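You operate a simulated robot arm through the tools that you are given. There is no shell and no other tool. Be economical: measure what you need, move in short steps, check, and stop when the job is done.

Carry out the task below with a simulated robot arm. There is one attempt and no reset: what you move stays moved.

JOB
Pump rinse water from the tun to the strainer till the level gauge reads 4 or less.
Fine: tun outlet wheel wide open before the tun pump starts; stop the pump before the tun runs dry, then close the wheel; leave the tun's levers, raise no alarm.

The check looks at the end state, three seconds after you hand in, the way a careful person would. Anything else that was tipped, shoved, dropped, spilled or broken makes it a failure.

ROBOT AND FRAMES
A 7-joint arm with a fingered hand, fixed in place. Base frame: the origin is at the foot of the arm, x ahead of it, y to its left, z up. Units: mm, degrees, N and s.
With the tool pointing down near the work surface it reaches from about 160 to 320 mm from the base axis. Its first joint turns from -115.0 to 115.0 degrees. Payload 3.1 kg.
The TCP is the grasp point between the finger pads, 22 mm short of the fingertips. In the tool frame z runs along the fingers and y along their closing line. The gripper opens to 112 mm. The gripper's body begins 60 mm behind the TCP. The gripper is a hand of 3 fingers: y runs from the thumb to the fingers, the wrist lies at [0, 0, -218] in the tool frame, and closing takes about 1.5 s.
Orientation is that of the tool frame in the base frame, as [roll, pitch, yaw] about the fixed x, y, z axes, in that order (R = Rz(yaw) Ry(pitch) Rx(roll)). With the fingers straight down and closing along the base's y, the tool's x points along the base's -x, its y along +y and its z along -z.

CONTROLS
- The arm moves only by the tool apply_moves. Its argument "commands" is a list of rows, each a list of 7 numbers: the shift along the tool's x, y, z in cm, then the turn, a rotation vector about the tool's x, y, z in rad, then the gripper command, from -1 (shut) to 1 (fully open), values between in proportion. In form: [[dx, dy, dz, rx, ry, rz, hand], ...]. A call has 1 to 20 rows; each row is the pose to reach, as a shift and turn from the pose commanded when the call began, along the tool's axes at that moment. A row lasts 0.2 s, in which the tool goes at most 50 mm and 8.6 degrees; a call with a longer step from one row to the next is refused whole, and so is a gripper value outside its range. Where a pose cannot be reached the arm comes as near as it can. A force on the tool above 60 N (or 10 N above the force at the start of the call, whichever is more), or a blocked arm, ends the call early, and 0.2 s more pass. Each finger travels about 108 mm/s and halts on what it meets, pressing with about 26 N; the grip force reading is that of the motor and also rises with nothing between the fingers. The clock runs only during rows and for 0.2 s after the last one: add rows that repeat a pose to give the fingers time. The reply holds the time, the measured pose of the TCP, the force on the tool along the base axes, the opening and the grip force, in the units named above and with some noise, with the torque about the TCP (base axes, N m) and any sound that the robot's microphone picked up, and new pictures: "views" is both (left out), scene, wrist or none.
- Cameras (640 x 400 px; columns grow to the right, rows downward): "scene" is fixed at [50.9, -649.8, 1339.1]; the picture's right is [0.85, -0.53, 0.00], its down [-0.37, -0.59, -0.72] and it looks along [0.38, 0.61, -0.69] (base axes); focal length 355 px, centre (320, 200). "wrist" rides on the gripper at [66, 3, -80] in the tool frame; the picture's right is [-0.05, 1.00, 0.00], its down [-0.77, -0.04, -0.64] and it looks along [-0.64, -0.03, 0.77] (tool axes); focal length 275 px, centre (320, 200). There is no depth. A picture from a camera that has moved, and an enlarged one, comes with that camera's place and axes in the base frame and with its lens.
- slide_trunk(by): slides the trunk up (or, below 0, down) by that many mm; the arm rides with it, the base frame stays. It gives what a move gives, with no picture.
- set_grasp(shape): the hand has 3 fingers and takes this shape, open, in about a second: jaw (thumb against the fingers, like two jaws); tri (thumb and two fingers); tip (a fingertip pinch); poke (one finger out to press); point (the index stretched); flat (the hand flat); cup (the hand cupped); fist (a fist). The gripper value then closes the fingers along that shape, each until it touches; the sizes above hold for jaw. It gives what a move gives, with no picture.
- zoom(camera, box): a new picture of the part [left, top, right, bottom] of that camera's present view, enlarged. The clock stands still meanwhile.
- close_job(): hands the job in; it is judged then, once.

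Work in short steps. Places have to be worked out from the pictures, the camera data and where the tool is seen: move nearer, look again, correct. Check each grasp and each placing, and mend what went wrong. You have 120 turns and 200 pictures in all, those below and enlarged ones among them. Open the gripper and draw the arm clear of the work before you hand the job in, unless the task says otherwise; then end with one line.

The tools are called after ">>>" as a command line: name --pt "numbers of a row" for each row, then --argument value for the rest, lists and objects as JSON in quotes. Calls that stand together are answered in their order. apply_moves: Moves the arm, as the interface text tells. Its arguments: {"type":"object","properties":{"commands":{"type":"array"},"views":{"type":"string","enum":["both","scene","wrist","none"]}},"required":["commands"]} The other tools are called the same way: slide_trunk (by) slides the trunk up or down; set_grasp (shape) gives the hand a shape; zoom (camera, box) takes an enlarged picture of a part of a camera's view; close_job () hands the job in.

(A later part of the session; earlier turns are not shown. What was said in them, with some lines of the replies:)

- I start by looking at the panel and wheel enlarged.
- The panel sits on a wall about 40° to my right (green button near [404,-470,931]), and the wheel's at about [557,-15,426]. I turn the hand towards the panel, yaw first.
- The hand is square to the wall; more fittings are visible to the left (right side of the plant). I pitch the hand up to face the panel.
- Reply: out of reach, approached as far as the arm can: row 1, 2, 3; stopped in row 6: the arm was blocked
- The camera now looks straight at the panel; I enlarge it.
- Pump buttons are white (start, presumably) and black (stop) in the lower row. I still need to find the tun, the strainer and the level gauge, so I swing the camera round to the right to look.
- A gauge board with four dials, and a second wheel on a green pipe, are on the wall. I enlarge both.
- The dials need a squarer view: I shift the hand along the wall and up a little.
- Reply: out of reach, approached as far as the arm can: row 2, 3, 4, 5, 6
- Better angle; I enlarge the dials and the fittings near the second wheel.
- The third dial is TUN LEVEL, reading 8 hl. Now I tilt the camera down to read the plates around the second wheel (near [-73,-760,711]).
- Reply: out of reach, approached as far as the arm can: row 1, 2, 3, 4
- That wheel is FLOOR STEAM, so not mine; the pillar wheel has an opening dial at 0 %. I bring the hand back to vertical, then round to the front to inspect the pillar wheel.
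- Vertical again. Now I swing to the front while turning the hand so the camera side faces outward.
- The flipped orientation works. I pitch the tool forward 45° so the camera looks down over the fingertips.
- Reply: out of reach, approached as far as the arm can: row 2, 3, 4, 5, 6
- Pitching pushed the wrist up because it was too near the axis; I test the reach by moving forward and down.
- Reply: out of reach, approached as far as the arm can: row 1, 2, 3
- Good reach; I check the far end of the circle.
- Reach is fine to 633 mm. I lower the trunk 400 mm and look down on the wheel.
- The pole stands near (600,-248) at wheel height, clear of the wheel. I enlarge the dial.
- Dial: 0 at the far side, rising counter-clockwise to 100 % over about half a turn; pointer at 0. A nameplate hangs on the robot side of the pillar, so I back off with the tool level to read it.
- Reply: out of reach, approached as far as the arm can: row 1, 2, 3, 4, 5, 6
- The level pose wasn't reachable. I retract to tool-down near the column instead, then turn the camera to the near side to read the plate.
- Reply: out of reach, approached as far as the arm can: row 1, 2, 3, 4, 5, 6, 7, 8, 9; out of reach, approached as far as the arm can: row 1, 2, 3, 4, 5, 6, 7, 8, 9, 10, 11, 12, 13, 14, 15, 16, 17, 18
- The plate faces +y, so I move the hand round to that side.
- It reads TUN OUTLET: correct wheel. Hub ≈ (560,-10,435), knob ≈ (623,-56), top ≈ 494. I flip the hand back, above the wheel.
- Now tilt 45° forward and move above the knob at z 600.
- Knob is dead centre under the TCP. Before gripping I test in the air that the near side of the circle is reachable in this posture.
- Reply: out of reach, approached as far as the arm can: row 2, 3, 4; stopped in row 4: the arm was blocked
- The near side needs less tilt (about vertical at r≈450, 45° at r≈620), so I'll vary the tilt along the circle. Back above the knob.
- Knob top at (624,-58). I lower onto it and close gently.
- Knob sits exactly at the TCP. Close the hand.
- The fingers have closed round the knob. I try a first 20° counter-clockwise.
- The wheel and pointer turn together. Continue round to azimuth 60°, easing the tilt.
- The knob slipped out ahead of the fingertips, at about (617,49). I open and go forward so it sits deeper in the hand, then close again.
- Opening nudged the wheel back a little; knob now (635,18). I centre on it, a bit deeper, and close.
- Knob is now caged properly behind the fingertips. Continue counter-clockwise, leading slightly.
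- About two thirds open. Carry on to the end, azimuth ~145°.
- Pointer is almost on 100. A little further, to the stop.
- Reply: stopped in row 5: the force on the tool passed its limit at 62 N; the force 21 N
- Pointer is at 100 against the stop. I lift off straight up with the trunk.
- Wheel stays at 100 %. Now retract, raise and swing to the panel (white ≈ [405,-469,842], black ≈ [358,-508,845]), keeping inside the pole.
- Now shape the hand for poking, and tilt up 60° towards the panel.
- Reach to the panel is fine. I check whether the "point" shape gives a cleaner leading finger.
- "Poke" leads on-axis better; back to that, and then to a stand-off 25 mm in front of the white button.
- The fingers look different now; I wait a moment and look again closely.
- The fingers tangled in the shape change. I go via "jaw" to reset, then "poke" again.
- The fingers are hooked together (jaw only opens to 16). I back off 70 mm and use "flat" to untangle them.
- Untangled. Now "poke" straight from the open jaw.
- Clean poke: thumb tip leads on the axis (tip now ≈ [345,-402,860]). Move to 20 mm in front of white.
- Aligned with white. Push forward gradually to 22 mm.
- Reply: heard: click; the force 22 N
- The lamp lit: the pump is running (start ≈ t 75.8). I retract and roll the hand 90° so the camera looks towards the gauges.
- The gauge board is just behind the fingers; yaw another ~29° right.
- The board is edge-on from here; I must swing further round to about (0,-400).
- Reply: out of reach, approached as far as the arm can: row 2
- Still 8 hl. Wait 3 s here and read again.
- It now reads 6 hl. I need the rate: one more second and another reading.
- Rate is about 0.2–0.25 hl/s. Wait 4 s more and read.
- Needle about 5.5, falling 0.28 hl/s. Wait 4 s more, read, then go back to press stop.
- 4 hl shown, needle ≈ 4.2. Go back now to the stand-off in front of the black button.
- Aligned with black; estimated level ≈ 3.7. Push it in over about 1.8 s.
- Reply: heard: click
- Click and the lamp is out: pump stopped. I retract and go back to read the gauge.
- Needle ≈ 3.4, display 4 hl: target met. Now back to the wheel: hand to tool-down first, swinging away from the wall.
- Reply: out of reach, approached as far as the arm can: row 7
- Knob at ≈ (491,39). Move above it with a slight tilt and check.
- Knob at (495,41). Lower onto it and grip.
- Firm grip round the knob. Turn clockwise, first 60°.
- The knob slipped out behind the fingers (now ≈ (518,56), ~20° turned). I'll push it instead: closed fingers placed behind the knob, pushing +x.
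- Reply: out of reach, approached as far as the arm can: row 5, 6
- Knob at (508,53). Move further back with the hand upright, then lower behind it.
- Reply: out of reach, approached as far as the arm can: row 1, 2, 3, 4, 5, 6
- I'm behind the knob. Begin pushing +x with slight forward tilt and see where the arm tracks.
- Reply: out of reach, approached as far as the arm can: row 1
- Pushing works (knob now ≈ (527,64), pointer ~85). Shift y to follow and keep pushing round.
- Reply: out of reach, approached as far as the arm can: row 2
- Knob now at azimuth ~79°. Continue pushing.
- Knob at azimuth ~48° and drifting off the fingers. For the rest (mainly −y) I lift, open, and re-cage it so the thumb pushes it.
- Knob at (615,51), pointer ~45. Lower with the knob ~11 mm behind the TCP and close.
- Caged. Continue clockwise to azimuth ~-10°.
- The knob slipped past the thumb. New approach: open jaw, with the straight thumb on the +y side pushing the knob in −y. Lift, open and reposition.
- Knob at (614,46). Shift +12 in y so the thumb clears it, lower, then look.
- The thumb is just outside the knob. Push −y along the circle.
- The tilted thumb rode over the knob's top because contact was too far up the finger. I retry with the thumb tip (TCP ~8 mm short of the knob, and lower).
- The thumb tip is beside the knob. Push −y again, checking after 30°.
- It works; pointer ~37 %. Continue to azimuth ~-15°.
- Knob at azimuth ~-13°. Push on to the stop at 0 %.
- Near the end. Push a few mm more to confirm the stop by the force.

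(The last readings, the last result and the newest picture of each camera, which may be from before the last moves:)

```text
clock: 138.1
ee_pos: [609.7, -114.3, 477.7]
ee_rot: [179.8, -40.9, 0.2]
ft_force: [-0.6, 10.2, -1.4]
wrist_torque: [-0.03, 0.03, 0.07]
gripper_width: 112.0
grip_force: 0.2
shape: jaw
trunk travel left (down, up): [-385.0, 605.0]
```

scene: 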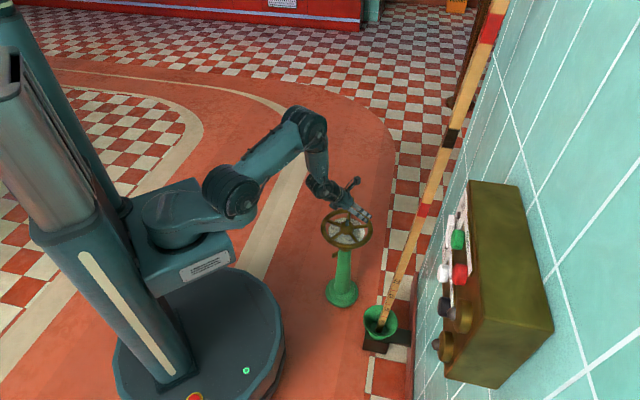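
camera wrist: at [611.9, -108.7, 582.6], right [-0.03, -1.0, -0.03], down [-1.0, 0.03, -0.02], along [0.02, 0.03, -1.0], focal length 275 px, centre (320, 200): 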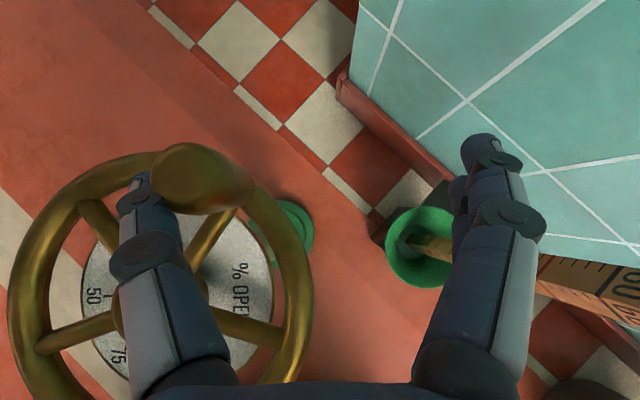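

I back off the knob, lift clear and look at the pointer.

>>> apply_moves --pt "0 -1.5 0 0 0 0 1" --pt "0 -2 0 0 0 0 1" --views "none"

>>> slide_trunk --by 120

>>> apply_moves --pt "0 -3 0 0 0 0 1" --pt "0 -6 0 0 0 0 1" --pt "0 -6 0 0 0 0 1" --views "wrist"

>>> zoom --camera "wrist" --box '[200, 170, 400, 340]'

```text
clock: 138.7
ee_pos: [610.2, -95.3, 477.6]
ee_rot: [180.0, -41.0, 0.0]
ft_force: [1.0, 0.2, 0.1]
wrist_torque: [0.0, -0.02, 0.01]
gripper_width: 111.9
grip_force: 0.0
shape: jaw
trunk travel left (down, up): [-385.0, 605.0]
```

```text
clock: 140.2
ee_pos: [609.5, -94.5, 597.5]
ee_rot: [180.0, -40.9, 0.3]
ft_force: [0.2, -0.9, 0.4]
wrist_torque: [0.01, -0.01, 0.02]
gripper_width: 111.9
grip_force: 0.0
shape: jaw
trunk travel left (down, up): [-505.0, 485.0]
```

```text
clock: 141.0
ee_pos: [610.8, -35.8, 597.1]
ee_rot: [180.0, -41.0, 0.1]
ft_force: [0.1, -0.3, 1.2]
wrist_torque: [-0.01, -0.02, 0.0]
gripper_width: 112.0
grip_force: 0.0
shape: jaw
trunk travel left (down, up): [-505.0, 485.0]
camera wrist: at [606.7, -39.2, 702.4], right [-0.03, -1.0, -0.03], down [-1.0, 0.03, -0.02], along [0.03, 0.03, -1.0], focal length 275 px, centre (320, 200)
```

wrist: 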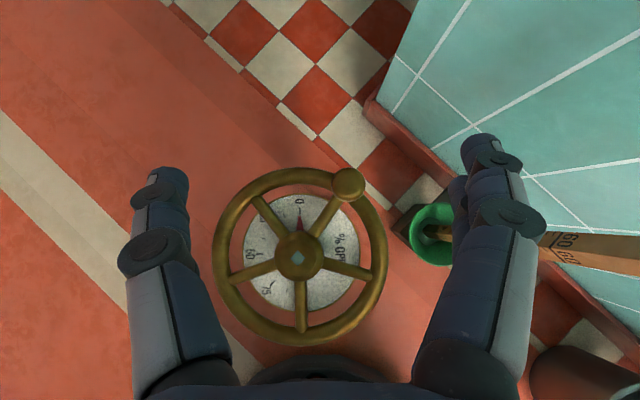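

```text
2.35 times, centred on (300, 255) of wrist
camera zoom: at [606.7, -39.2, 702.4], right [-0.03, -1.0, -0.03], down [-1.0, 0.03, -0.02], along [0.03, 0.03, -1.0], focal length 648 px, centre (367, 71)
```

zoom: 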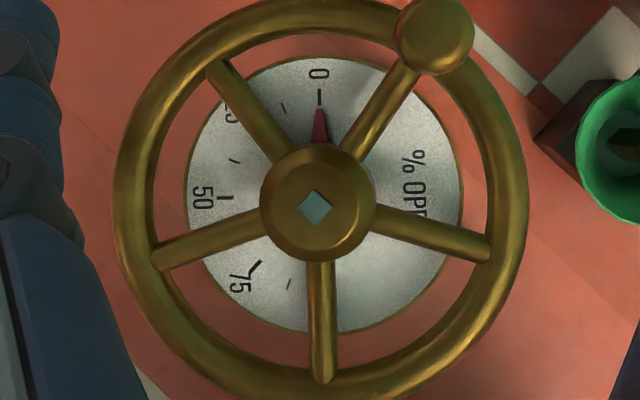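

Pointer back at 0: wheel closed, pump off, level ≈ 3.4 (shows 4). I draw the arm clear.

>>> slide_trunk --by 200

>>> apply_moves --pt "-2.5 -0.5 -2.2 0 -0.12 0 1" --pt "-5 -1 -4.4 0 -0.24 0 1" --pt "-7.5 -1.5 -6.6 0 -0.36 0 1" --pt "-9.5 -2 -8.3 0 -0.48 0 1" --pt "-12 -2.5 -10.4 0 -0.6 0 1" --pt "-12.5 -2.5 -10.9 0 -0.71 0 1" --views "scene"

>>> zoom --camera "scene" --box '[300, 180, 540, 380]'

```text
clock: 143.2
ee_pos: [609.5, -35.3, 798.6]
ee_rot: [-179.9, -40.9, 0.1]
ft_force: [0.0, -0.2, 0.2]
wrist_torque: [0.0, 0.04, -0.03]
gripper_width: 111.8
grip_force: 0.0
shape: jaw
trunk travel left (down, up): [-705.0, 285.0]
```

```text
clock: 144.6
ee_pos: [442.7, -10.6, 799.4]
ee_rot: [180.0, -0.1, 0.2]
ft_force: [-0.6, 0.6, 0.6]
wrist_torque: [0.03, 0.0, 0.05]
gripper_width: 112.0
grip_force: 0.0
shape: jaw
trunk travel left (down, up): [-705.0, 285.0]
```

scene: 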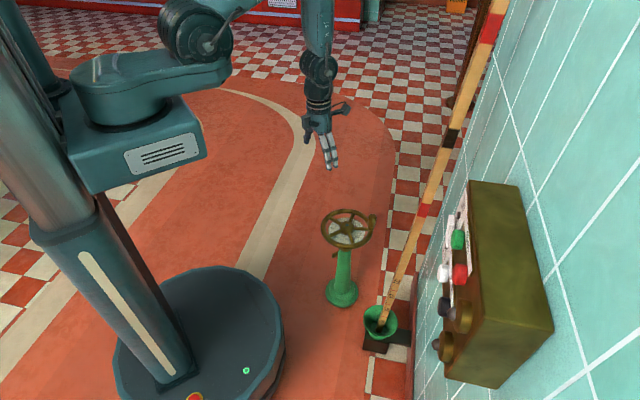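

```text
2.00 times, centred on (420, 280) of scene
camera zoom: at [50.9, -649.8, 1339.1], right [0.85, -0.53, 0.0], down [-0.37, -0.59, -0.72], along [0.38, 0.61, -0.69], focal length 709 px, centre (120, 40)
```

zoom: 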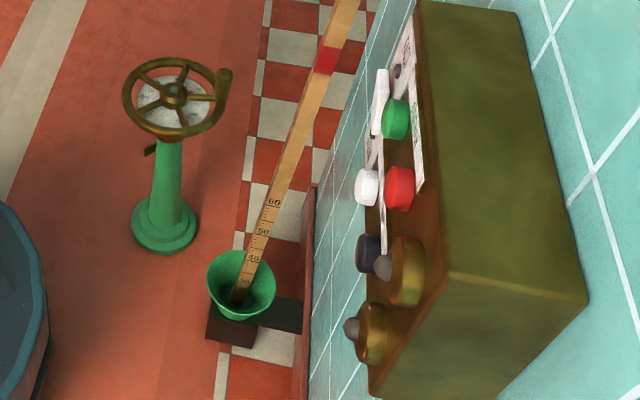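

Both lamps are dark, nothing else has moved, the hand is open and the arm is clear. Handing in.

>>> close_job

```text
The job is handed in.
```

The tun level gauge shows 4 hl (needle about 3.4): I opened the outlet wheel to 100 % before starting the pump, stopped the pump, then closed the wheel back to 0 %, left the tun's levers alone, and heard and saw no alarm.
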